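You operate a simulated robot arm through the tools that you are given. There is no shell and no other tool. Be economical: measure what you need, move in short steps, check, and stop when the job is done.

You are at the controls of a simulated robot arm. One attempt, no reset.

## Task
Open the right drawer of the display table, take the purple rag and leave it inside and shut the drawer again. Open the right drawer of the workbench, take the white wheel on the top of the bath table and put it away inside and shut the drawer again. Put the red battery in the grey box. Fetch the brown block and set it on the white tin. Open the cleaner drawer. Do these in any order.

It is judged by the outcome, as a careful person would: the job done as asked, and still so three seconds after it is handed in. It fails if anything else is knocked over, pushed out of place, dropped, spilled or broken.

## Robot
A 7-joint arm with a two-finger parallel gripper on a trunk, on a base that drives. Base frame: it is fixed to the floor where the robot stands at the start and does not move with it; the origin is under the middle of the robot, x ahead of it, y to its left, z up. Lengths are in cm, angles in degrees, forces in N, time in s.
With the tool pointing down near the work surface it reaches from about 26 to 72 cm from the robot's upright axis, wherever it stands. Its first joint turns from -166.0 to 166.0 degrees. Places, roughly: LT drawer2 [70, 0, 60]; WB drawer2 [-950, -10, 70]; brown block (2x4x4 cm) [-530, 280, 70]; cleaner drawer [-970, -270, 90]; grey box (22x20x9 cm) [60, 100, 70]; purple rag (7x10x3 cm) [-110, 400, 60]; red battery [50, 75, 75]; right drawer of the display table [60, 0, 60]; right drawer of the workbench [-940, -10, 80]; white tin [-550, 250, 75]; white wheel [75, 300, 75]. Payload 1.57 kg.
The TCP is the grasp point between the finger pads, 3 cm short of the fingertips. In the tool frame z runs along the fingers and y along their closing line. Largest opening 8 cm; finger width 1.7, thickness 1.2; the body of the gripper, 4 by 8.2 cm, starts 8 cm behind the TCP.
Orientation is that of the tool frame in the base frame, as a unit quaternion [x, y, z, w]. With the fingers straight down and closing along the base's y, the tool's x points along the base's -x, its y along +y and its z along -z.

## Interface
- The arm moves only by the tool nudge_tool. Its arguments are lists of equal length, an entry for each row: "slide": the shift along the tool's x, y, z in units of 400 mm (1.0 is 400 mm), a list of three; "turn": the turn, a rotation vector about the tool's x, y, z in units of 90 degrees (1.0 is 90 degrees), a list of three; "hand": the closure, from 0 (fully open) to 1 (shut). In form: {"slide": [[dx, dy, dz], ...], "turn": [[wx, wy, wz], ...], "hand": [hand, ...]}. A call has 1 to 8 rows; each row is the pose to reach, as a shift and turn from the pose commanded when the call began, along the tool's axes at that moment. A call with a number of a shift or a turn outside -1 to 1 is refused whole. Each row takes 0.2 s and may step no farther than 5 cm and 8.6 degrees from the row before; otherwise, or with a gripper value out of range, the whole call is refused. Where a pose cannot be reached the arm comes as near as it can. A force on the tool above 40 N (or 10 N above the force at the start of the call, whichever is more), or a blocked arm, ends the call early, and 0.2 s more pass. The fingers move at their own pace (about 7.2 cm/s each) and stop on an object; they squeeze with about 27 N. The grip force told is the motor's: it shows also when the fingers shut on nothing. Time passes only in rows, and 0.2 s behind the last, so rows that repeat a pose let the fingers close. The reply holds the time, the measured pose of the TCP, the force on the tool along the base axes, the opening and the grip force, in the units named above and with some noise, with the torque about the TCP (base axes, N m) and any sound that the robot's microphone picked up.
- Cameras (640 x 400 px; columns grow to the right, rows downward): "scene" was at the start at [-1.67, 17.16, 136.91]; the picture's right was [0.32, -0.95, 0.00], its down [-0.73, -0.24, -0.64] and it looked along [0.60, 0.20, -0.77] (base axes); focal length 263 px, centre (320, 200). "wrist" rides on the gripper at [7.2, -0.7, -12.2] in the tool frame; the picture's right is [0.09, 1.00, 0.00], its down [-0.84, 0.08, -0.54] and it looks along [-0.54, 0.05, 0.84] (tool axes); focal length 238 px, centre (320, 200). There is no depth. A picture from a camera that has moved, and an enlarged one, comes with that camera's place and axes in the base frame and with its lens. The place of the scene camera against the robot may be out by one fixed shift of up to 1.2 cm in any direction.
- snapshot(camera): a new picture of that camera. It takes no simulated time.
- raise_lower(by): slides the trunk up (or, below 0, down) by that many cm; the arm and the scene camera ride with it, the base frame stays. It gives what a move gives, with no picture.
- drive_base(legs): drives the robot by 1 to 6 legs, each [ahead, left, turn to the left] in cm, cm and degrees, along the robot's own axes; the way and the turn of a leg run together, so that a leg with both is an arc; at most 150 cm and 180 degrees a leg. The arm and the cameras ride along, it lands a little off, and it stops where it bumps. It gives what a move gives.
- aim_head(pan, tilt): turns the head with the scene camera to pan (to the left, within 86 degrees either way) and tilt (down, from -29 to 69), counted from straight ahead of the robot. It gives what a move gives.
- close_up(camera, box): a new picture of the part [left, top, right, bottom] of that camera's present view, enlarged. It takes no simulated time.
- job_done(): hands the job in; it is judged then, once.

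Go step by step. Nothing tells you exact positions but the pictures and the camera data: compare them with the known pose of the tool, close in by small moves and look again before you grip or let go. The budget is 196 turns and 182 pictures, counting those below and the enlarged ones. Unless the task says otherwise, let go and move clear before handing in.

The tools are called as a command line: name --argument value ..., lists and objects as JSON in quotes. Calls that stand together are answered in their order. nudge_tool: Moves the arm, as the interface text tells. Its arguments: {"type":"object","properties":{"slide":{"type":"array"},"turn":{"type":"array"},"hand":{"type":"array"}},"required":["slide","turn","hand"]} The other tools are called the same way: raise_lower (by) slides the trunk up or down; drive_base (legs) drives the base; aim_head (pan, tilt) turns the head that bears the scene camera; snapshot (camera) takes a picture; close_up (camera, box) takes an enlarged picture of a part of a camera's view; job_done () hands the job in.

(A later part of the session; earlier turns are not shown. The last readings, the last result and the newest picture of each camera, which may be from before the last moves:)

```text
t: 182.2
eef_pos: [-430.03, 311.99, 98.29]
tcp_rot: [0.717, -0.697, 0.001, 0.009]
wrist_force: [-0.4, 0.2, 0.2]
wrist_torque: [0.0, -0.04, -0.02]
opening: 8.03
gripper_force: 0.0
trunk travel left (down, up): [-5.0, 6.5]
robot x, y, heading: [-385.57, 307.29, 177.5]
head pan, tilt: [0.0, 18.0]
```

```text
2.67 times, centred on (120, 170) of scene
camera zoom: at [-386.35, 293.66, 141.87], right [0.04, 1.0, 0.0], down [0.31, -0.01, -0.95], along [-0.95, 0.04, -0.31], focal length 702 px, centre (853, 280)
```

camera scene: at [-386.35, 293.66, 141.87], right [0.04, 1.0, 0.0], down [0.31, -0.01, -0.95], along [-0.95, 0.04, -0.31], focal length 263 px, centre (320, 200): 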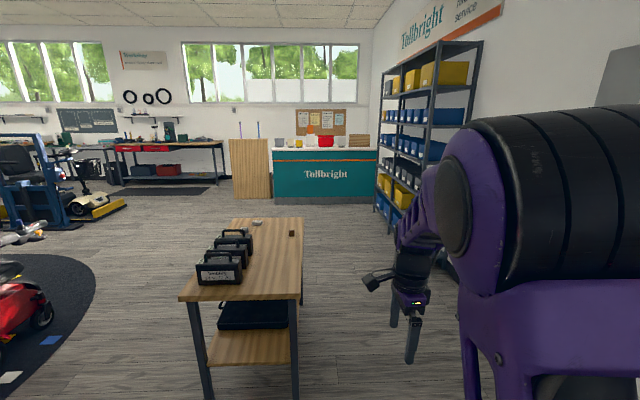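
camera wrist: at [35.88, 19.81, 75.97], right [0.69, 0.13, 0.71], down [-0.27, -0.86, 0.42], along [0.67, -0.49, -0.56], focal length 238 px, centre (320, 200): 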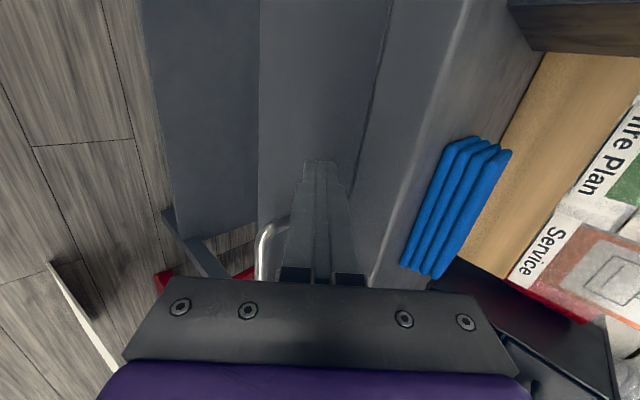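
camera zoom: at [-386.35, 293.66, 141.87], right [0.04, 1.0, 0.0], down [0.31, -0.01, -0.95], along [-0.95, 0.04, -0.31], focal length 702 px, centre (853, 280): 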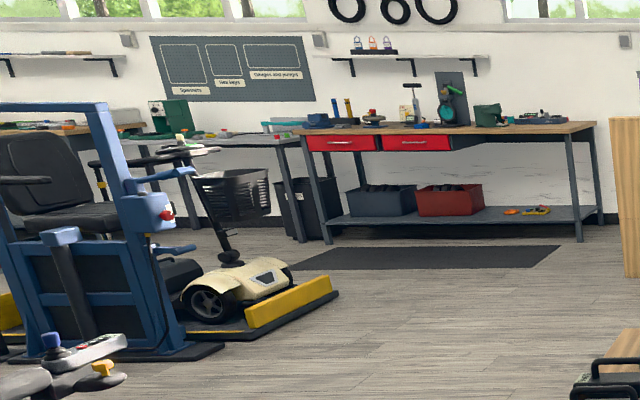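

The brown block is at about [-530, 282] and the white tin at about [-549, 259] on this table, whose right edge is at y≈289. I'll pass along its right side at y≈327 and stop beside it.

drive_base --legs '[[0, -19, 2.5], [146, 0, 0]]'

aim_head --pan 75 --tilt 50

snapshot --camera "scene"

snapshot --camera "wrist"

```text
t: 191.5
eef_pos: [-577.21, 330.12, 98.22]
tcp_rot: [0.726, -0.688, 0.0, 0.008]
wrist_force: [-0.4, 0.5, 0.5]
wrist_torque: [0.01, -0.02, 0.02]
opening: 8.01
gripper_force: 0.0
trunk travel left (down, up): [-5.0, 6.5]
robot x, y, heading: [-532.61, 326.56, 179.1]
head pan, tilt: [0.0, 18.0]
```

```text
t: 193.0
eef_pos: [-577.11, 330.28, 98.39]
tcp_rot: [0.726, -0.687, 0.001, 0.008]
wrist_force: [0.2, -0.4, -1.6]
wrist_torque: [-0.01, 0.04, -0.01]
opening: 8.0
gripper_force: 0.1
trunk travel left (down, up): [-5.0, 6.5]
robot x, y, heading: [-532.47, 326.17, 179.3]
head pan, tilt: [75.0, 50.0]
```

```text
111 pictures are left
camera scene: at [-525.75, 305.47, 136.99], right [-0.96, 0.27, 0.0], down [0.21, 0.74, -0.64], along [-0.18, -0.62, -0.77], focal length 263 px, centre (320, 200)
```

scene: 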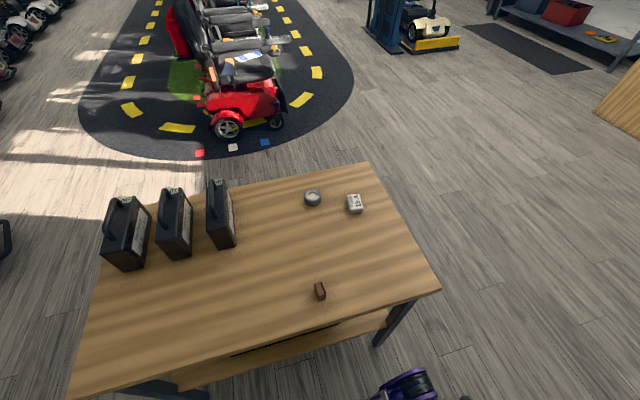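

```text
110 pictures are left
camera wrist: at [-576.04, 323.07, 110.45], right [-0.99, -0.15, 0.01], down [-0.12, 0.84, 0.53], along [-0.09, 0.53, -0.85], focal length 238 px, centre (320, 200)
```

wrist: 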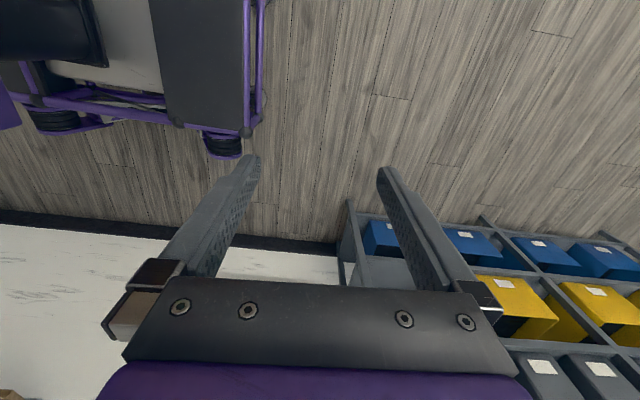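

Clear view of table, block and tin. I'll zoom in on both.

close_up --camera "scene" --box '[290, 180, 370, 230]'

close_up --camera "scene" --box '[280, 265, 360, 315]'

```text
8.00 times, centred on (330, 205) of scene
camera zoom: at [-525.75, 305.47, 136.99], right [-0.96, 0.27, 0.0], down [0.21, 0.74, -0.64], along [-0.18, -0.62, -0.77], focal length 2105 px, centre (240, 160)
```

zoom: 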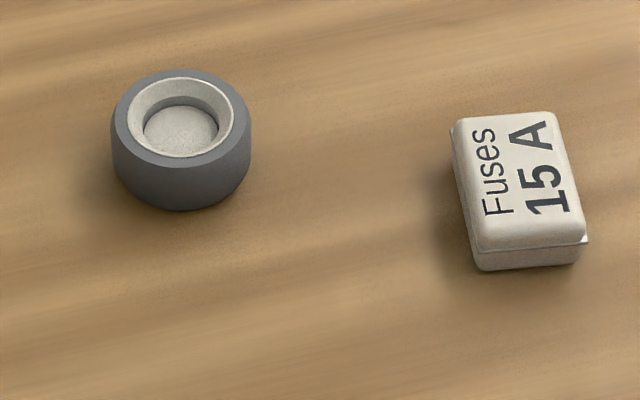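

```text
8.00 times, centred on (320, 290) of scene
camera zoom: at [-525.75, 305.47, 136.99], right [-0.96, 0.27, 0.0], down [0.21, 0.74, -0.64], along [-0.18, -0.62, -0.77], focal length 2105 px, centre (320, -520)
```

zoom: 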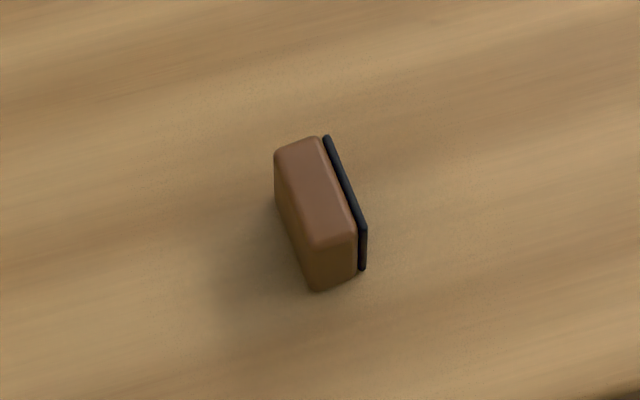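

Block stands with its 2 cm thickness along x at about [-532.3, 282.5]. The tin, about 3.7 x 6.3 cm, is at [-550, 259], turned about 13°. The gripper already closes along x, so I'll swing it left over the table in an arc.

nudge_tool --slide '[[0.115, -0.034, 0], [0.23, -0.069, 0], [0.345, -0.103, 0], [0.46, -0.138, 0], [0.575, -0.172, 0], [0.69, -0.206, 0], [0.8, -0.24, 0], [0.915, -0.275, 0]]' --turn '[[0, 0, 0], [0, 0, 0], [0, 0, 0], [0, 0, 0], [0, 0, 0], [0, 0, 0], [0, 0, 0], [0, 0, 0]]' --hand '[0, 0, 0, 0, 0, 0, 0, 0]'

nudge_tool --slide '[[0.04, -0.115, 0], [0.08, -0.23, 0], [0.12, -0.345, 0], [0.16, -0.46, 0], [0.2, -0.575, 0], [0.24, -0.69, 0], [0.26, -0.8, 0], [0.26, -0.8, 0.1]]' --turn '[[0, 0, 0], [0, 0, 0], [0, 0, 0], [0, 0, 0], [0, 0, 0], [0, 0, 0], [0, 0, 0], [0, 0, 0]]' --hand '[0, 0, 0, 0, 0, 0, 0, 0]'

snapshot --camera "wrist"

snapshot --camera "scene"

```text
t: 194.8
eef_pos: [-564.07, 294.3, 98.61]
tcp_rot: [0.726, -0.688, 0.001, 0.009]
wrist_force: [0.5, -0.4, 1.2]
wrist_torque: [0.02, -0.01, 0.01]
opening: 8.01
gripper_force: 0.1
trunk travel left (down, up): [-5.0, 6.5]
robot x, y, heading: [-532.54, 326.25, 179.3]
head pan, tilt: [75.0, 50.0]
```

```text
t: 195.7
eef_pos: [-552.81, 293.16, 92.67]
tcp_rot: [-0.674, 0.735, 0.008, 0.07]
wrist_force: [0.2, -0.6, 0.2]
wrist_torque: [-0.01, 0.02, 0.0]
opening: 7.99
gripper_force: 0.0
trunk travel left (down, up): [-5.0, 6.5]
robot x, y, heading: [-532.41, 326.14, 179.2]
head pan, tilt: [75.0, 50.0]
stopped in row 4: the arm was blocked; the commanded pose is now the measured one
```

```text
107 pictures are left
camera wrist: at [-553.87, 284.54, 104.0], right [-1.0, 0.0, -0.09], down [-0.06, 0.78, 0.62], along [0.07, 0.63, -0.78], focal length 238 px, centre (320, 200)
```

wrist: 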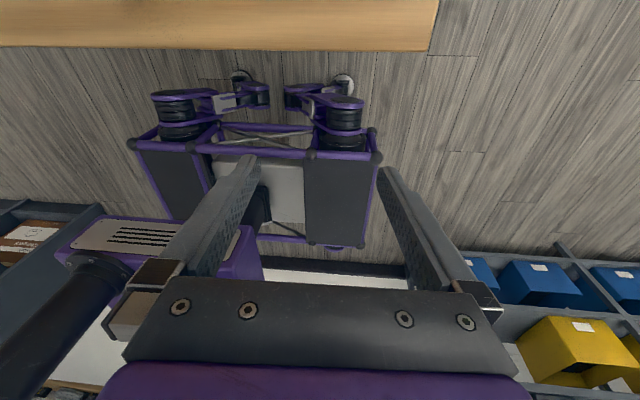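

```text
106 pictures are left
camera scene: at [-524.53, 305.17, 137.09], right [-0.99, 0.11, 0.0], down [0.08, 0.75, -0.65], along [-0.07, -0.65, -0.76], focal length 263 px, centre (320, 200)
```

scene: 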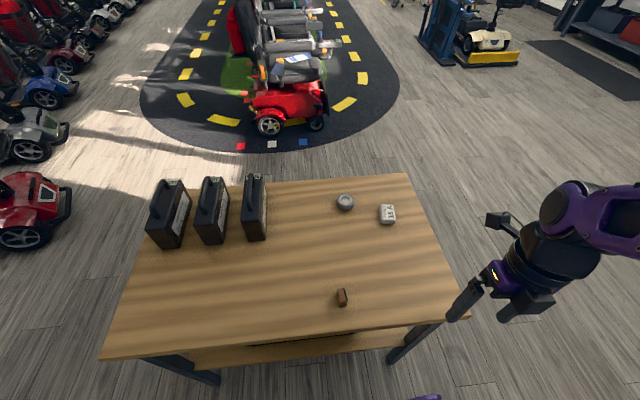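

The wrist hit a joint limit that way, so I'll rotate the tool half a turn the other way, which gives the same closing line. First stage now.

nudge_tool --slide '[[0, 0, -0.03], [0, 0, -0.06], [0, 0, -0.09], [0, 0, -0.12], [0, 0, -0.12], [0, 0, -0.12], [0, 0, -0.12], [0, 0, -0.12]]' --turn '[[0, 0, -0.094], [0, 0, -0.188], [0, 0, -0.282], [0, 0, -0.376], [0, 0, -0.47], [0, 0, -0.564], [0, 0, -0.658], [0, 0, -0.752]]' --hand '[0, 0, 0, 0, 0, 0, 0, 0]'

nudge_tool --slide '[[0, 0, 0], [0, 0, 0], [0, 0, 0], [0, 0, 0], [0, 0, 0], [0, 0, 0], [0, 0, 0], [0, 0, 0]]' --turn '[[0, 0, -0.094], [0, 0, -0.188], [0, 0, -0.282], [0, 0, -0.376], [0, 0, -0.47], [0, 0, -0.564], [0, 0, -0.658], [0, 0, -0.752]]' --hand '[0, 0, 0, 0, 0, 0, 0, 0]'

```text
t: 197.5
eef_pos: [-553.19, 292.73, 96.64]
tcp_rot: [0.969, -0.234, 0.039, -0.069]
wrist_force: [-0.2, -0.8, 0.6]
wrist_torque: [-0.02, 0.02, -0.02]
opening: 8.02
gripper_force: 0.1
trunk travel left (down, up): [-5.0, 6.5]
robot x, y, heading: [-532.43, 326.45, 179.1]
head pan, tilt: [75.0, 50.0]
```

```text
t: 199.3
eef_pos: [-552.8, 292.3, 97.62]
tcp_rot: [0.934, 0.351, 0.058, -0.032]
wrist_force: [-0.5, 0.5, -0.5]
wrist_torque: [0.02, 0.01, -0.01]
opening: 8.02
gripper_force: 0.1
trunk travel left (down, up): [-5.0, 6.5]
robot x, y, heading: [-531.9, 326.21, 179.4]
head pan, tilt: [75.0, 50.0]
```

nudge_tool --slide '[[0, 0, 0], [0, 0, 0], [0, 0, 0], [0, 0, 0], [0, 0, 0], [0, 0, 0]]' --turn '[[0, 0, -0.092], [0, 0, -0.184], [0, 0, -0.276], [0, 0, -0.368], [0, 0, -0.46], [0, 0, -0.544]]' --hand '[0, 0, 0, 0, 0, 0]'

nudge_tool --slide '[[0, 0, 0], [0, 0, 0]]' --turn '[[0.055, -0.064, 0], [0.055, -0.064, 0]]' --hand '[0, 0]'

```text
t: 200.7
eef_pos: [-552.86, 292.27, 97.62]
tcp_rot: [0.705, 0.706, 0.065, -0.003]
wrist_force: [0.0, 0.1, 0.0]
wrist_torque: [-0.03, 0.0, -0.02]
opening: 8.02
gripper_force: 0.1
trunk travel left (down, up): [-5.0, 6.5]
robot x, y, heading: [-532.23, 326.05, 179.4]
head pan, tilt: [75.0, 50.0]
```

```text
t: 201.3
eef_pos: [-553.03, 292.49, 97.44]
tcp_rot: [0.71, 0.704, 0.004, 0.001]
wrist_force: [0.3, 0.6, 0.7]
wrist_torque: [-0.02, 0.01, 0.0]
opening: 8.0
gripper_force: 0.0
trunk travel left (down, up): [-5.0, 6.5]
robot x, y, heading: [-532.47, 326.54, 179.0]
head pan, tilt: [75.0, 50.0]
```

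Now square. I'll move over the block.

nudge_tool --slide '[[-0.05, 0.104, 0], [-0.1, 0.207, 0], [-0.15, 0.31, 0], [-0.2, 0.414, 0], [-0.25, 0.518, 0], [-0.25, 0.518, 0.1]]' --turn '[[0, 0, 0], [0, 0, 0], [0, 0, 0], [0, 0, 0], [0, 0, 0], [0, 0, 0]]' --hand '[0, 0, 0, 0, 0, 0]'

snapshot --camera "wrist"

snapshot --camera "scene"

```text
t: 202.5
eef_pos: [-541.8, 283.28, 97.3]
tcp_rot: [0.778, 0.628, 0.003, -0.002]
wrist_force: [0.0, 0.7, 0.3]
wrist_torque: [-0.04, -0.03, 0.01]
opening: 8.02
gripper_force: 0.1
trunk travel left (down, up): [-5.0, 6.5]
robot x, y, heading: [-532.46, 326.06, 179.1]
head pan, tilt: [75.0, 50.0]
stopped in row 6: the arm was blocked; the commanded pose is now the measured one
```

```text
105 pictures are left
camera wrist: at [-541.04, 290.24, 109.58], right [0.99, -0.12, 0.0], down [-0.1, -0.84, 0.54], along [-0.06, -0.53, -0.84], focal length 238 px, centre (320, 200)
```

wrist: 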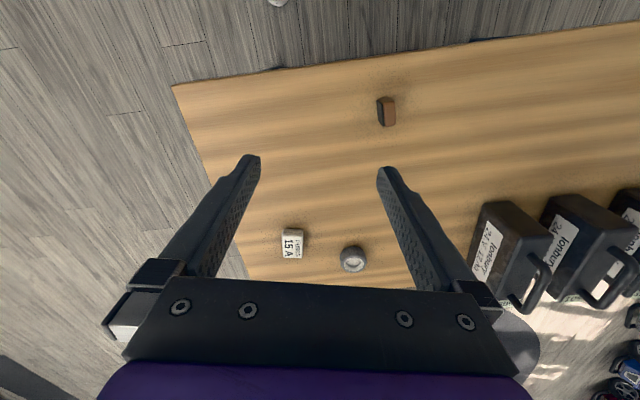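

```text
104 pictures are left
camera scene: at [-523.5, 304.87, 137.51], right [-1.0, -0.02, 0.0], down [-0.02, 0.72, -0.69], along [0.02, -0.69, -0.72], focal length 263 px, centre (320, 200)
```

scene: 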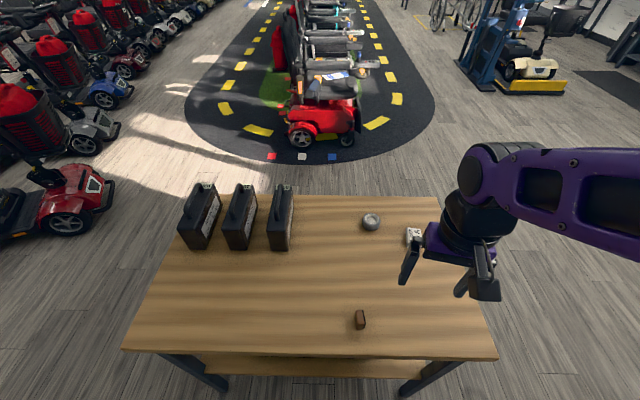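

The shoulder reached its limit at about 80° left. I'll back the base 20 cm so the block lies further forward of the arm.

drive_base --legs '[[-22, 4, 0]]'

nudge_tool --slide '[[0, -0.06, 0], [0, -0.12, 0], [0, -0.18, 0.05], [0, -0.18, 0.1]]' --turn '[[0, 0, -0.07], [0, 0, -0.135], [0, 0, -0.135], [0, 0, -0.135]]' --hand '[0, 0, 0, 0]'

snapshot --camera "wrist"

```text
t: 204.2
eef_pos: [-519.8, 279.04, 97.31]
tcp_rot: [0.778, 0.628, 0.004, -0.001]
wrist_force: [0.1, 0.3, -1.1]
wrist_torque: [0.03, -0.02, -0.01]
opening: 8.03
gripper_force: 0.1
trunk travel left (down, up): [-5.0, 6.5]
robot x, y, heading: [-510.91, 322.19, 178.9]
head pan, tilt: [75.0, 50.0]
```

```text
t: 205.2
eef_pos: [-526.94, 280.52, 93.3]
tcp_rot: [0.706, 0.708, 0.004, 0.0]
wrist_force: [-0.7, -0.2, 0.0]
wrist_torque: [-0.01, 0.0, -0.01]
opening: 7.99
gripper_force: 0.0
trunk travel left (down, up): [-5.0, 6.5]
robot x, y, heading: [-510.98, 322.27, 179.2]
head pan, tilt: [75.0, 50.0]
```

```text
103 pictures are left
camera wrist: at [-527.76, 287.47, 105.35], right [1.0, 0.09, 0.01], down [0.08, -0.84, 0.54], along [0.06, -0.53, -0.84], focal length 238 px, centre (320, 200)
```

wrist: 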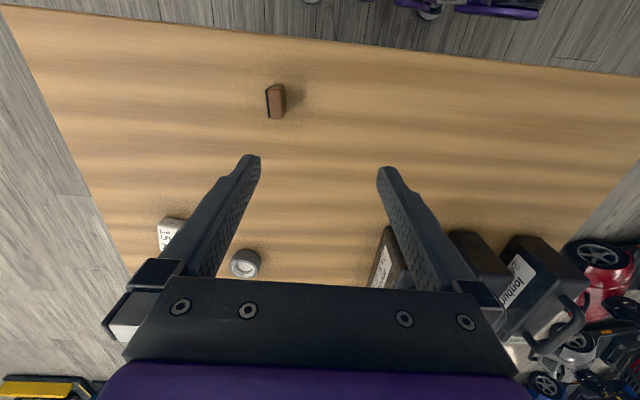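

Block reads [-532.1, 282.7]. I'll move over it and descend to z≈84.

nudge_tool --slide '[[0.025, -0.065, 0], [0.052, -0.13, 0], [0.052, -0.13, 0.1], [0.052, -0.13, 0.2], [0.052, -0.13, 0.24]]' --turn '[[0, 0, 0], [0, 0, 0], [0, 0, 0], [0, 0, 0], [0, 0, 0]]' --hand '[0, 0, 0, 0, 0.3]'

snapshot --camera "wrist"

```text
t: 206.4
eef_pos: [-532.06, 282.7, 83.65]
tcp_rot: [0.706, 0.708, 0.004, 0.0]
wrist_force: [-0.1, -0.8, -0.2]
wrist_torque: [0.05, 0.04, 0.01]
opening: 5.58
gripper_force: 0.0
trunk travel left (down, up): [-5.0, 6.5]
robot x, y, heading: [-510.88, 322.02, 179.3]
head pan, tilt: [75.0, 50.0]
```

```text
102 pictures are left
camera wrist: at [-532.93, 289.66, 95.78], right [1.0, 0.09, 0.01], down [0.08, -0.84, 0.54], along [0.06, -0.53, -0.84], focal length 238 px, centre (320, 200)
```

wrist: 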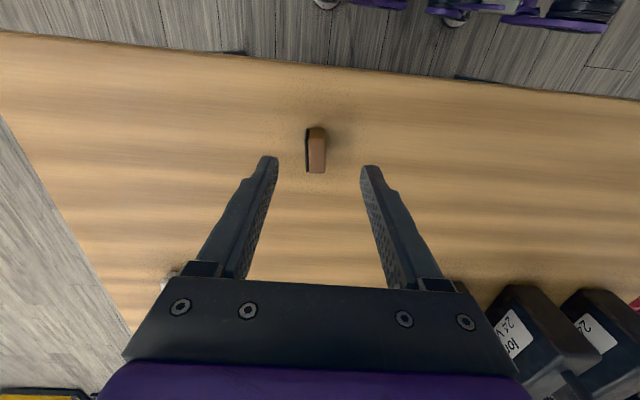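

Centred. I'll descend further with care.

nudge_tool --slide '[[0, -0.005, 0.07], [0, -0.005, 0.13], [0, -0.005, 0.17]]' --turn '[[0, 0, 0], [0, 0, 0], [0, 0, 0]]' --hand '[0.3, 0.3, 0.3]'

snapshot --camera "wrist"

close_up --camera "scene" --box '[270, 230, 430, 330]'

```text
t: 207.2
eef_pos: [-532.16, 282.68, 76.99]
tcp_rot: [0.707, 0.708, 0.005, -0.001]
wrist_force: [-0.5, 0.6, 0.0]
wrist_torque: [-0.01, 0.0, -0.03]
opening: 5.61
gripper_force: 0.1
trunk travel left (down, up): [-5.0, 6.5]
robot x, y, heading: [-510.9, 321.8, 179.5]
head pan, tilt: [75.0, 50.0]
```

```text
101 pictures are left
camera wrist: at [-532.99, 289.66, 89.05], right [1.0, 0.09, 0.01], down [0.08, -0.84, 0.54], along [0.06, -0.53, -0.84], focal length 238 px, centre (320, 200)
```

wrist: 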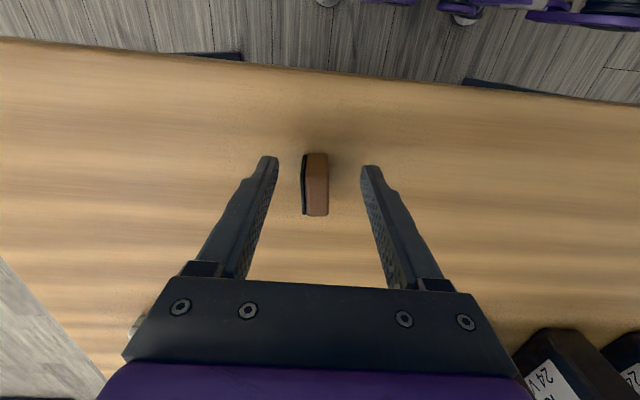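

```text
4.00 times, centred on (350, 280) of scene
camera zoom: at [-504.0, 301.17, 136.99], right [-0.96, 0.27, 0.0], down [0.21, 0.74, -0.64], along [-0.18, -0.62, -0.77], focal length 1053 px, centre (200, -120)
```

zoom: 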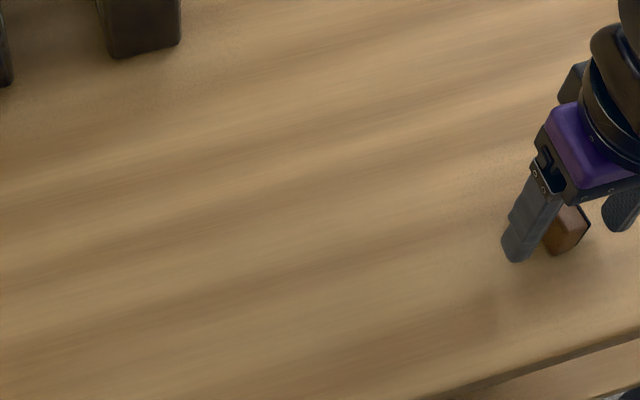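

The fingertips already straddle the upper half of the block. I'll go down another 1 cm and close.

nudge_tool --slide '[[0, -0.002, 0.025], [0, -0.002, 0.025], [0, -0.002, 0.025], [0, -0.002, 0.025]]' --turn '[[0, 0, 0], [0, 0, 0], [0, 0, 0], [0, 0, 0]]' --hand '[0.3, 1, 1, 1]'

snapshot --camera "wrist"

```text
t: 208.2
eef_pos: [-532.44, 282.69, 75.8]
tcp_rot: [0.706, 0.708, 0.004, -0.001]
wrist_force: [-0.5, -0.3, 1.0]
wrist_torque: [-0.05, 0.01, 0.01]
opening: 1.78
gripper_force: 27.2
trunk travel left (down, up): [-5.0, 6.5]
robot x, y, heading: [-510.91, 321.76, 179.3]
head pan, tilt: [75.0, 50.0]
```

```text
99 pictures are left
camera wrist: at [-533.18, 289.61, 88.07], right [1.0, 0.09, 0.01], down [0.08, -0.84, 0.54], along [0.06, -0.53, -0.84], focal length 238 px, centre (320, 200)
```

wrist: 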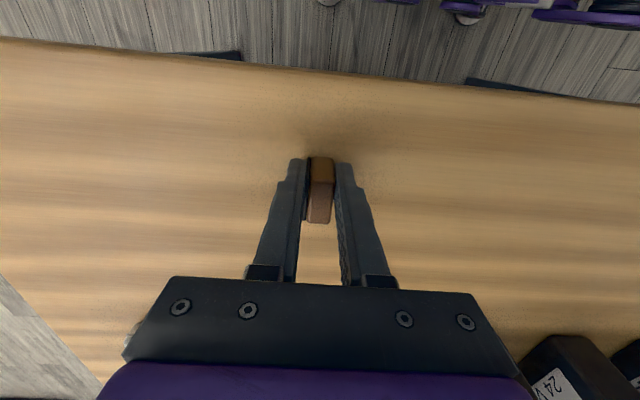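

Gripped at 1.78 cm. I'll lift and drive forward 22 cm so the tin comes within the arm's range.

nudge_tool --slide '[[0, 0, -0.04], [0, 0, -0.12], [0, 0, -0.22], [0, 0, -0.32]]' --turn '[[0, 0, 0], [0, 0, 0], [0, 0, 0], [0, 0, 0]]' --hand '[1, 1, 1, 1]'

drive_base --legs '[[14, 0, 0]]'

snapshot --camera "wrist"

snapshot --camera "scene"

```text
t: 209.2
eef_pos: [-532.23, 282.52, 88.72]
tcp_rot: [0.707, 0.708, 0.006, -0.001]
wrist_force: [-0.7, -0.4, -0.9]
wrist_torque: [-0.01, -0.03, -0.01]
opening: 1.78
gripper_force: 26.7
trunk travel left (down, up): [-5.0, 6.5]
robot x, y, heading: [-510.56, 321.86, 179.0]
head pan, tilt: [75.0, 50.0]
```

```text
t: 210.5
eef_pos: [-546.34, 282.91, 88.61]
tcp_rot: [0.707, 0.707, 0.004, -0.001]
wrist_force: [0.1, -0.1, -0.4]
wrist_torque: [0.0, 0.01, 0.0]
opening: 1.8
gripper_force: 26.8
trunk travel left (down, up): [-5.0, 6.5]
robot x, y, heading: [-524.56, 321.97, 179.3]
head pan, tilt: [75.0, 50.0]
```

```text
98 pictures are left
camera wrist: at [-547.17, 289.81, 100.82], right [1.0, 0.09, 0.01], down [0.07, -0.84, 0.54], along [0.05, -0.53, -0.84], focal length 238 px, centre (320, 200)
```

wrist: 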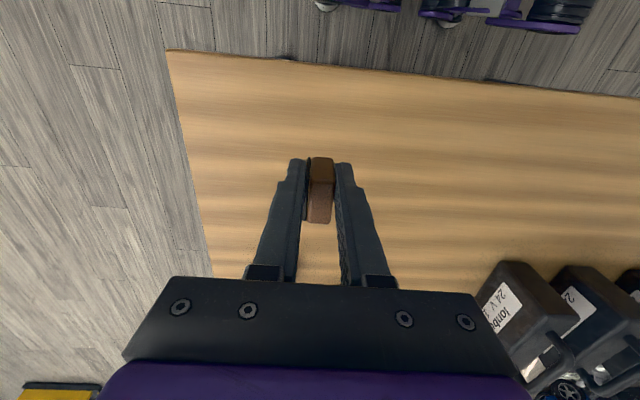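

```text
97 pictures are left
camera scene: at [-518.02, 301.36, 136.98], right [-0.96, 0.27, 0.0], down [0.21, 0.74, -0.64], along [-0.18, -0.62, -0.77], focal length 263 px, centre (320, 200)
```

scene: 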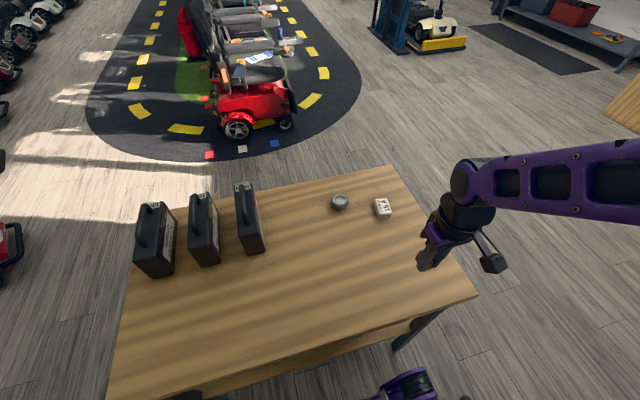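

close_up --camera "scene" --box '[350, 185, 414, 225]'

```text
10.00 times, centred on (382, 205) of scene
camera zoom: at [-518.02, 301.36, 136.98], right [-0.96, 0.27, 0.0], down [0.21, 0.74, -0.64], along [-0.18, -0.62, -0.77], focal length 2632 px, centre (-300, 150)
```

zoom: 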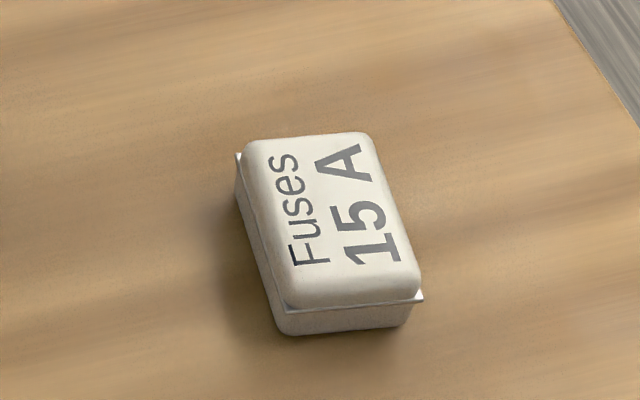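

Tin top centre [-550.2, 258.9], yaw about 12°. I'll move the block above it, turning to match.

nudge_tool --slide '[[-0.1, -0.016, 0], [-0.2, -0.033, 0], [-0.3, -0.049, 0], [-0.4, -0.065, 0], [-0.5, -0.081, 0], [-0.6, -0.097, 0], [-0.6, -0.097, 0]]' --turn '[[0, 0, 0.03], [0, 0, 0.06], [0, 0, 0.09], [0, 0, 0.12], [0, 0, 0.137], [0, 0, 0.137], [0, 0, 0.137]]' --hand '[1, 1, 1, 1, 1, 1, 1]'

snapshot --camera "wrist"

close_up --camera "scene" --box '[320, 150, 440, 230]'

```text
t: 212.1
eef_pos: [-550.32, 258.8, 88.05]
tcp_rot: [0.779, 0.627, 0.007, -0.002]
wrist_force: [0.2, -0.7, -0.5]
wrist_torque: [0.03, 0.01, -0.03]
opening: 1.81
gripper_force: 26.6
trunk travel left (down, up): [-5.0, 6.5]
robot x, y, heading: [-524.56, 322.34, 179.0]
head pan, tilt: [75.0, 50.0]
```

```text
95 pictures are left
camera wrist: at [-549.59, 265.72, 100.42], right [0.99, -0.12, 0.0], down [-0.11, -0.84, 0.53], along [-0.06, -0.53, -0.85], focal length 238 px, centre (320, 200)
```

wrist: 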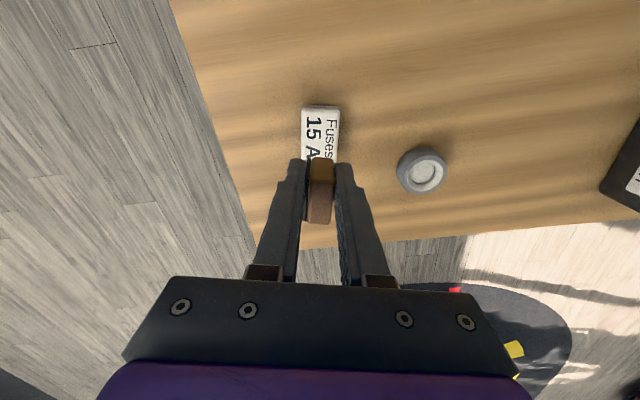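

```text
5.00 times, centred on (380, 190) of scene
camera zoom: at [-518.03, 301.35, 136.98], right [-0.96, 0.27, 0.0], down [0.21, 0.74, -0.64], along [-0.18, -0.62, -0.77], focal length 1316 px, centre (20, 250)
```

zoom: 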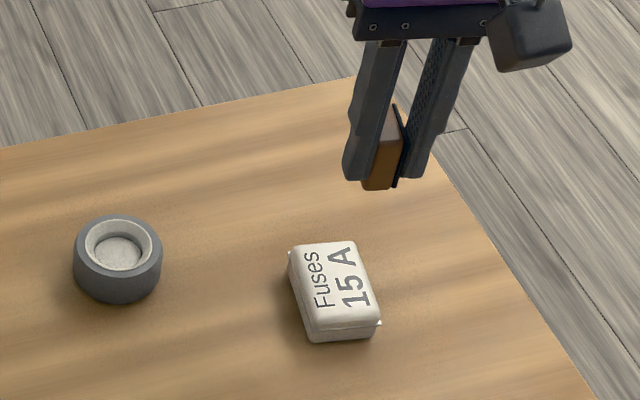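

Well aligned. I'll shift 0.4 cm and descend to just above the lid.

nudge_tool --slide '[[-0.01, 0, 0.08], [-0.01, 0, 0.15], [-0.01, 0, 0.2]]' --turn '[[0, 0, 0], [0, 0, 0], [0, 0, 0]]' --hand '[1, 1, 1]'

close_up --camera "wrist" --box '[240, 80, 400, 240]'

close_up --camera "scene" --box '[340, 160, 436, 224]'

```text
t: 212.9
eef_pos: [-550.52, 258.53, 80.38]
tcp_rot: [0.779, 0.627, 0.004, -0.001]
wrist_force: [0.1, 0.3, -0.6]
wrist_torque: [0.01, 0.02, 0.0]
opening: 1.82
gripper_force: 27.1
trunk travel left (down, up): [-5.0, 6.5]
robot x, y, heading: [-524.62, 322.5, 179.1]
head pan, tilt: [75.0, 50.0]
```

```text
2.50 times, centred on (320, 160) of wrist
camera zoom: at [-549.68, 265.49, 92.55], right [0.99, -0.12, 0.0], down [-0.11, -0.84, 0.53], along [-0.06, -0.53, -0.85], focal length 596 px, centre (320, 300)
```

zoom: 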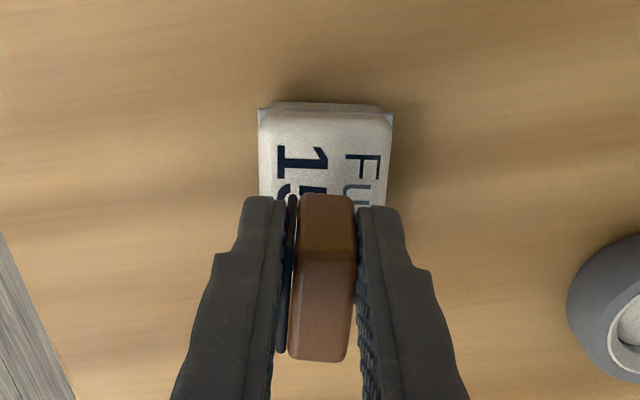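

```text
6.25 times, centred on (388, 192) of scene
camera zoom: at [-518.03, 301.37, 136.98], right [-0.96, 0.27, 0.0], down [0.21, 0.74, -0.64], along [-0.18, -0.62, -0.77], focal length 1645 px, centre (-105, 250)
```

zoom: 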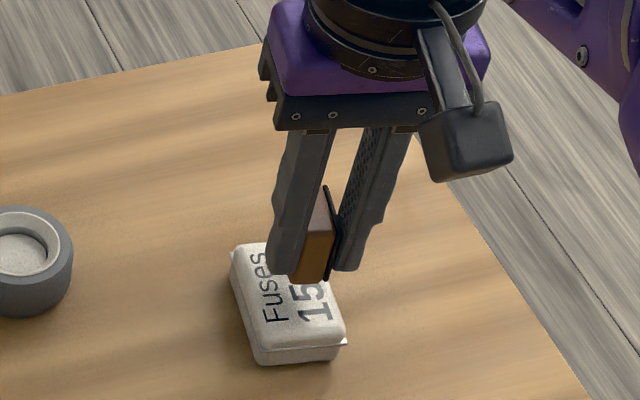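

Centred over the tin. I'll lower gently to contact.

nudge_tool --slide '[[-0.007, 0.002, 0.02], [-0.007, 0.002, 0.035], [-0.007, 0.002, 0.045], [-0.007, 0.002, 0.052]]' --turn '[[0, 0, 0], [0, 0, 0], [0, 0, 0], [0, 0, 0]]' --hand '[1, 1, 1, 1]'

close_up --camera "scene" --box '[340, 160, 436, 224]'

```text
t: 213.9
eef_pos: [-550.26, 258.24, 78.45]
tcp_rot: [0.78, 0.626, 0.004, 0.0]
wrist_force: [-0.5, 1.1, 4.0]
wrist_torque: [-0.04, 0.03, 0.0]
opening: 1.76
gripper_force: 26.6
trunk travel left (down, up): [-5.0, 6.5]
robot x, y, heading: [-524.83, 322.25, 179.0]
head pan, tilt: [75.0, 50.0]
```

```text
6.25 times, centred on (388, 192) of scene
camera zoom: at [-518.02, 301.39, 137.0], right [-0.96, 0.27, 0.0], down [0.21, 0.74, -0.64], along [-0.18, -0.62, -0.77], focal length 1645 px, centre (-105, 250)
```

zoom: 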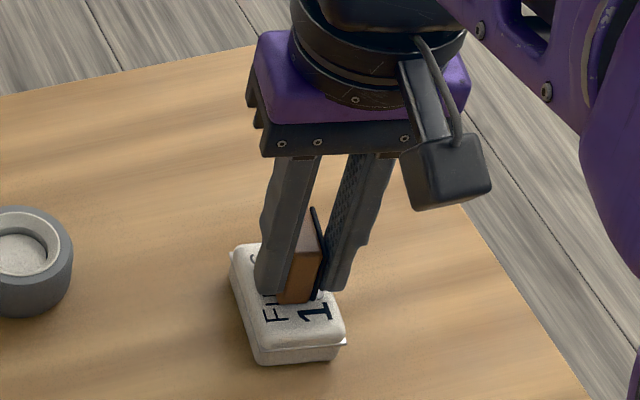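

Contact made (4 N). I'll release partly, then rise straight up.

nudge_tool --slide '[[0, 0, 0], [0, 0, 0], [0, 0, 0], [0, 0, -0.04], [0, 0, -0.12], [0, 0, -0.22], [0, 0, -0.34]]' --turn '[[0, 0, 0], [0, 0, 0], [0, 0, 0], [0, 0, 0], [0, 0, 0], [0, 0, 0], [0, 0, 0]]' --hand '[0.7, 0.5, 0.3, 0.3, 0.3, 0.3, 0.3]'

close_up --camera "scene" --box '[340, 160, 436, 224]'

snapshot --camera "wrist"

```text
t: 215.5
eef_pos: [-550.3, 258.08, 92.04]
tcp_rot: [0.779, 0.627, 0.005, -0.002]
wrist_force: [1.1, -0.8, 0.3]
wrist_torque: [0.03, -0.01, 0.0]
opening: 5.6
gripper_force: 0.1
trunk travel left (down, up): [-5.0, 6.5]
robot x, y, heading: [-525.17, 322.17, 179.0]
head pan, tilt: [75.0, 50.0]
```

```text
6.25 times, centred on (388, 192) of scene
camera zoom: at [-518.04, 301.35, 136.98], right [-0.96, 0.27, 0.0], down [0.21, 0.74, -0.64], along [-0.18, -0.62, -0.77], focal length 1645 px, centre (-105, 250)
```

zoom: 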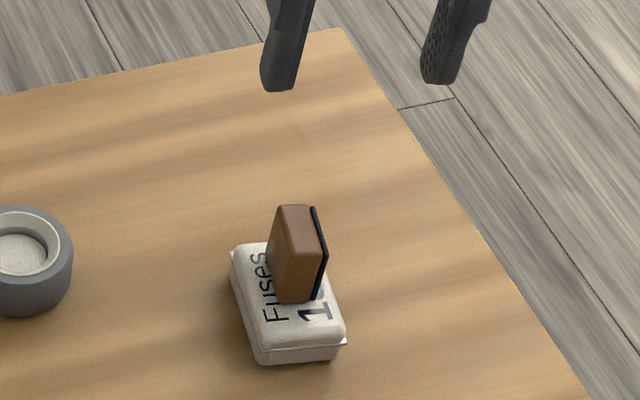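

```text
89 pictures are left
camera wrist: at [-549.51, 265.01, 104.15], right [0.99, -0.12, 0.0], down [-0.11, -0.84, 0.53], along [-0.06, -0.53, -0.84], focal length 238 px, centre (320, 200)
```

wrist: 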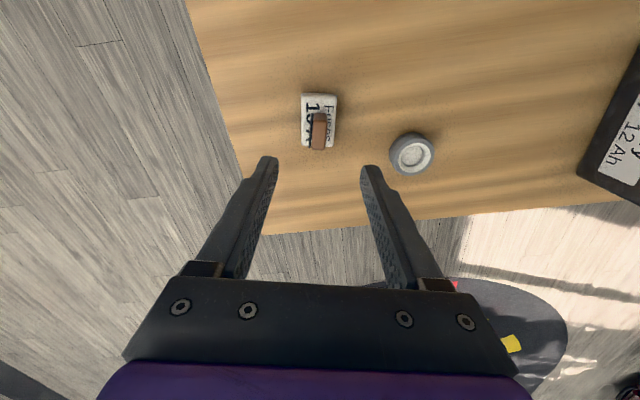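

The block stands on the tin. Next is the workbench: I'll drive ahead past the table and look towards it.

drive_base --legs '[[80, 0, 0]]'

aim_head --pan 45 --tilt 20

nudge_tool --slide '[[0.1, -0.06, 0], [0.2, -0.12, 0], [0.3, -0.18, 0], [0.4, -0.24, 0], [0.5, -0.3, 0], [0.6, -0.36, 0], [0.7, -0.42, 0]]' --turn '[[0, 0, 0], [0, 0, 0], [0, 0, 0], [0, 0, 0], [0, 0, 0], [0, 0, 0], [0, 0, 0]]' --hand '[0, 0, 0, 0, 0, 0, 0]'

snapshot --camera "scene"

```text
t: 219.9
eef_pos: [-632.11, 260.39, 91.96]
tcp_rot: [0.784, 0.62, 0.005, -0.001]
wrist_force: [0.2, 0.2, 0.5]
wrist_torque: [0.0, 0.04, -0.01]
opening: 5.58
gripper_force: 0.0
trunk travel left (down, up): [-5.0, 6.5]
robot x, y, heading: [-605.55, 324.32, 178.0]
head pan, tilt: [75.0, 50.0]
```

```text
t: 220.8
eef_pos: [-632.29, 260.5, 91.91]
tcp_rot: [0.784, 0.621, 0.004, -0.002]
wrist_force: [0.2, 0.4, 0.3]
wrist_torque: [0.0, -0.03, -0.01]
opening: 5.57
gripper_force: 0.1
trunk travel left (down, up): [-5.0, 6.5]
robot x, y, heading: [-605.59, 324.16, 178.0]
head pan, tilt: [45.0, 20.0]
```

```text
t: 222.4
eef_pos: [-641.78, 291.59, 92.19]
tcp_rot: [0.784, 0.621, 0.004, -0.001]
wrist_force: [0.3, -0.6, -0.9]
wrist_torque: [0.03, 0.0, 0.0]
opening: 7.99
gripper_force: 0.0
trunk travel left (down, up): [-5.0, 6.5]
robot x, y, heading: [-605.42, 324.58, 178.1]
head pan, tilt: [45.0, 20.0]
```

```text
88 pictures are left
camera scene: at [-603.71, 304.22, 141.54], right [-0.68, 0.73, 0.0], down [0.25, 0.23, -0.94], along [-0.69, -0.64, -0.34], focal length 263 px, centre (320, 200)
```

scene: 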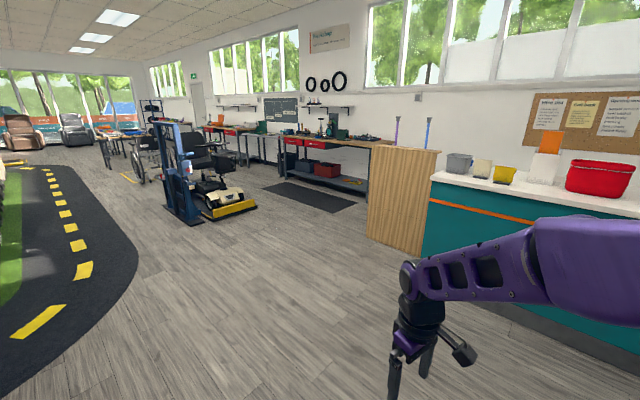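

Good overview: there's an open lane between the blue lift and the wood panel. I'll drive in three legs to about [-850, 80], facing the workbench wall.

drive_base --legs '[[91, 112, 2], [70, 100, 0], [75, 40, 0]]'

aim_head --pan 40 --tilt 30

nudge_tool --slide '[[0, 0, 0], [0, 0, 0], [0, 0, 0]]' --turn '[[0, 0, 0], [0, 0, 0], [0, 0, 0]]' --hand '[0, 0, 0]'

snapshot --camera "scene"

```text
t: 247.0
eef_pos: [-875.39, 39.43, 92.4]
tcp_rot: [0.77, 0.638, 0.006, -0.001]
wrist_force: [0.2, -0.4, 0.3]
wrist_torque: [0.02, 0.02, 0.04]
opening: 7.99
gripper_force: 0.1
trunk travel left (down, up): [-5.0, 6.5]
robot x, y, heading: [-840.3, 73.44, -179.3]
head pan, tilt: [45.0, 20.0]
```

```text
t: 247.7
eef_pos: [-875.43, 39.47, 92.33]
tcp_rot: [0.77, 0.638, 0.005, -0.002]
wrist_force: [0.0, -0.2, -0.6]
wrist_torque: [0.02, -0.03, 0.01]
opening: 8.03
gripper_force: 0.1
trunk travel left (down, up): [-5.0, 6.5]
robot x, y, heading: [-840.83, 74.2, -179.4]
head pan, tilt: [40.0, 30.0]
```

```text
t: 248.5
eef_pos: [-875.34, 39.47, 92.3]
tcp_rot: [0.77, 0.638, 0.005, -0.001]
wrist_force: [0.7, 0.1, -0.2]
wrist_torque: [0.02, 0.01, 0.0]
opening: 7.98
gripper_force: 0.2
trunk travel left (down, up): [-5.0, 6.5]
robot x, y, heading: [-840.73, 73.65, -179.3]
head pan, tilt: [40.0, 30.0]
```

```text
87 pictures are left
camera scene: at [-838.26, 54.7, 139.94], right [-0.65, 0.76, 0.0], down [0.38, 0.33, -0.87], along [-0.66, -0.56, -0.5], focal length 263 px, centre (320, 200)
```

scene: 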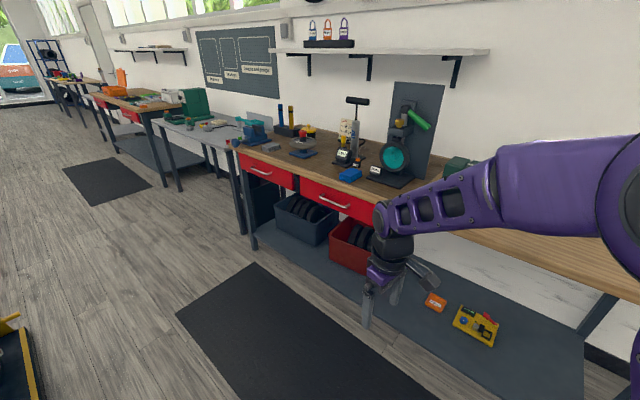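

The right drawer handle is at about [-926, -14, 77]. I'll drive forward a little, then slide left to face it.

drive_base --legs '[[13, 0, -0.7], [0, 84, 0]]'

aim_head --pan -10 --tilt 35

nudge_tool --slide '[[0, 0, 0], [0, 0, 0], [0, 0, 0]]' --turn '[[0, 0, -0.05], [0, 0, -0.1], [0, 0, -0.12]]' --hand '[0, 0, 0]'

snapshot --camera "scene"

snapshot --camera "wrist"

```text
t: 257.8
eef_pos: [-889.71, -43.7, 92.32]
tcp_rot: [0.777, 0.629, 0.005, -0.002]
wrist_force: [0.7, -0.2, -0.8]
wrist_torque: [0.0, 0.02, 0.0]
opening: 8.02
gripper_force: 0.0
trunk travel left (down, up): [-5.0, 6.5]
robot x, y, heading: [-854.41, -10.42, 179.6]
head pan, tilt: [40.0, 30.0]
```

```text
t: 259.0
eef_pos: [-889.72, -43.71, 92.33]
tcp_rot: [0.776, 0.63, 0.004, -0.001]
wrist_force: [-0.3, 0.0, 0.5]
wrist_torque: [-0.01, 0.02, 0.0]
opening: 7.98
gripper_force: 0.1
trunk travel left (down, up): [-5.0, 6.5]
robot x, y, heading: [-854.52, -10.04, 179.6]
head pan, tilt: [-10.0, 35.0]
```

```text
t: 259.8
eef_pos: [-889.65, -43.72, 92.33]
tcp_rot: [0.714, 0.7, 0.005, -0.001]
wrist_force: [0.0, 0.7, -1.2]
wrist_torque: [0.01, 0.01, 0.0]
opening: 7.98
gripper_force: 0.0
trunk travel left (down, up): [-5.0, 6.5]
robot x, y, heading: [-854.27, -10.01, 179.3]
head pan, tilt: [-10.0, 35.0]
```

```text
86 pictures are left
camera scene: at [-853.94, -21.99, 139.16], right [0.18, 0.98, 0.0], down [0.56, -0.1, -0.82], along [-0.81, 0.15, -0.57], focal length 263 px, centre (320, 200)
```

scene: 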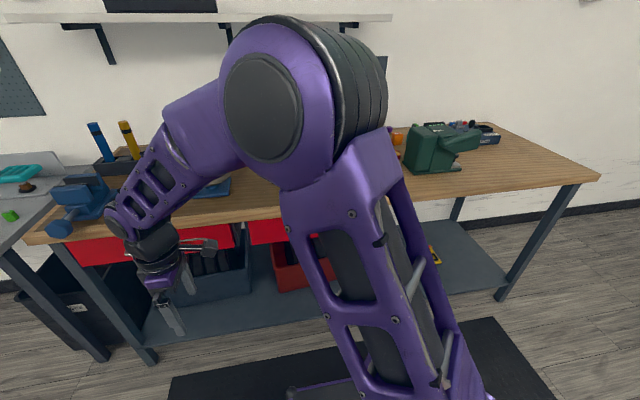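

```text
85 pictures are left
camera wrist: at [-890.36, -36.74, 104.5], right [1.0, 0.07, 0.01], down [0.06, -0.84, 0.54], along [0.04, -0.53, -0.84], focal length 238 px, centre (320, 200)
```

wrist: 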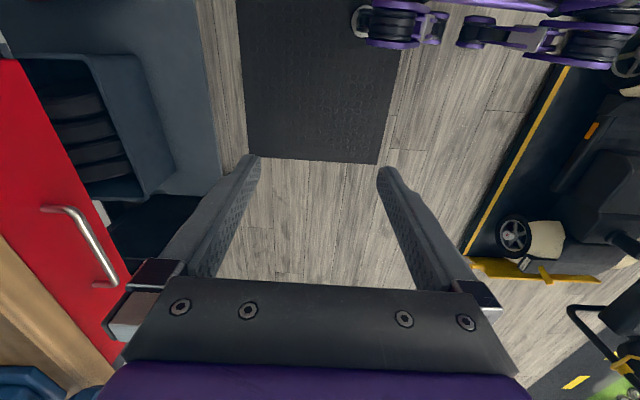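

That visible handle is the left drawer's. I'll bring the tool in front of the right drawer while tilting it level to point at the bench.

nudge_tool --slide '[[0.1, 0, 0], [0.2, 0, 0], [0.3, 0, 0], [0.4, 0, 0], [0.5, 0, 0], [0.6, 0, 0], [0.7, 0, 0], [0.79, 0, 0]]' --turn '[[0.09, 0, 0], [0.18, 0, 0], [0.27, 0, 0], [0.36, 0, 0], [0.45, 0, 0], [0.54, 0, 0], [0.63, 0, 0], [0.72, 0, 0]]' --hand '[0, 0, 0, 0, 0, 0, 0, 0]'

snapshot --camera "scene"

snapshot --camera "wrist"

```text
t: 261.6
eef_pos: [-902.72, -17.29, 94.14]
tcp_rot: [0.603, 0.593, -0.371, -0.383]
wrist_force: [0.4, -1.1, -0.1]
wrist_torque: [0.0, 0.01, 0.0]
opening: 8.01
gripper_force: 0.1
out of reach, approached as far as the arm can: row 5, 6, 7, 8
trunk travel left (down, up): [-5.0, 6.5]
robot x, y, heading: [-854.46, -10.32, 179.6]
head pan, tilt: [-10.0, 35.0]
```

```text
84 pictures are left
camera scene: at [-853.91, -21.99, 139.16], right [0.18, 0.98, 0.0], down [0.56, -0.1, -0.82], along [-0.81, 0.15, -0.57], focal length 263 px, centre (320, 200)
```

scene: 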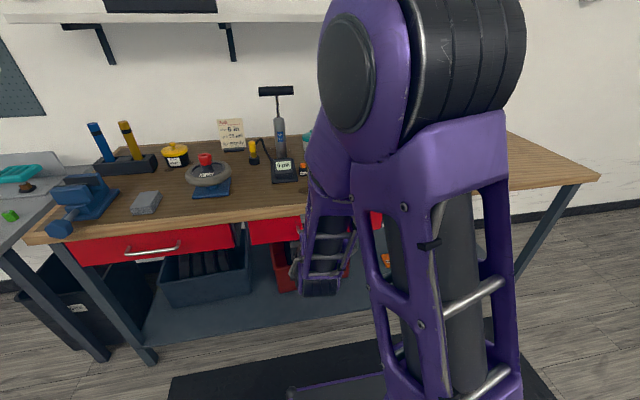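

```text
83 pictures are left
camera wrist: at [-891.9, -10.5, 99.94], right [0.43, 0.09, -0.9], down [0.5, -0.85, 0.16], along [-0.75, -0.52, -0.41], focal length 238 px, centre (320, 200)
```

wrist: 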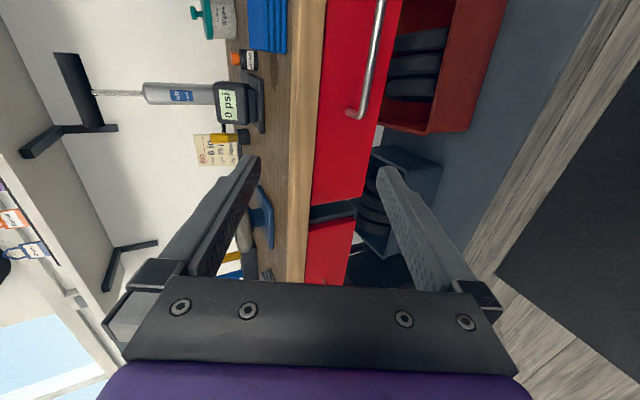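

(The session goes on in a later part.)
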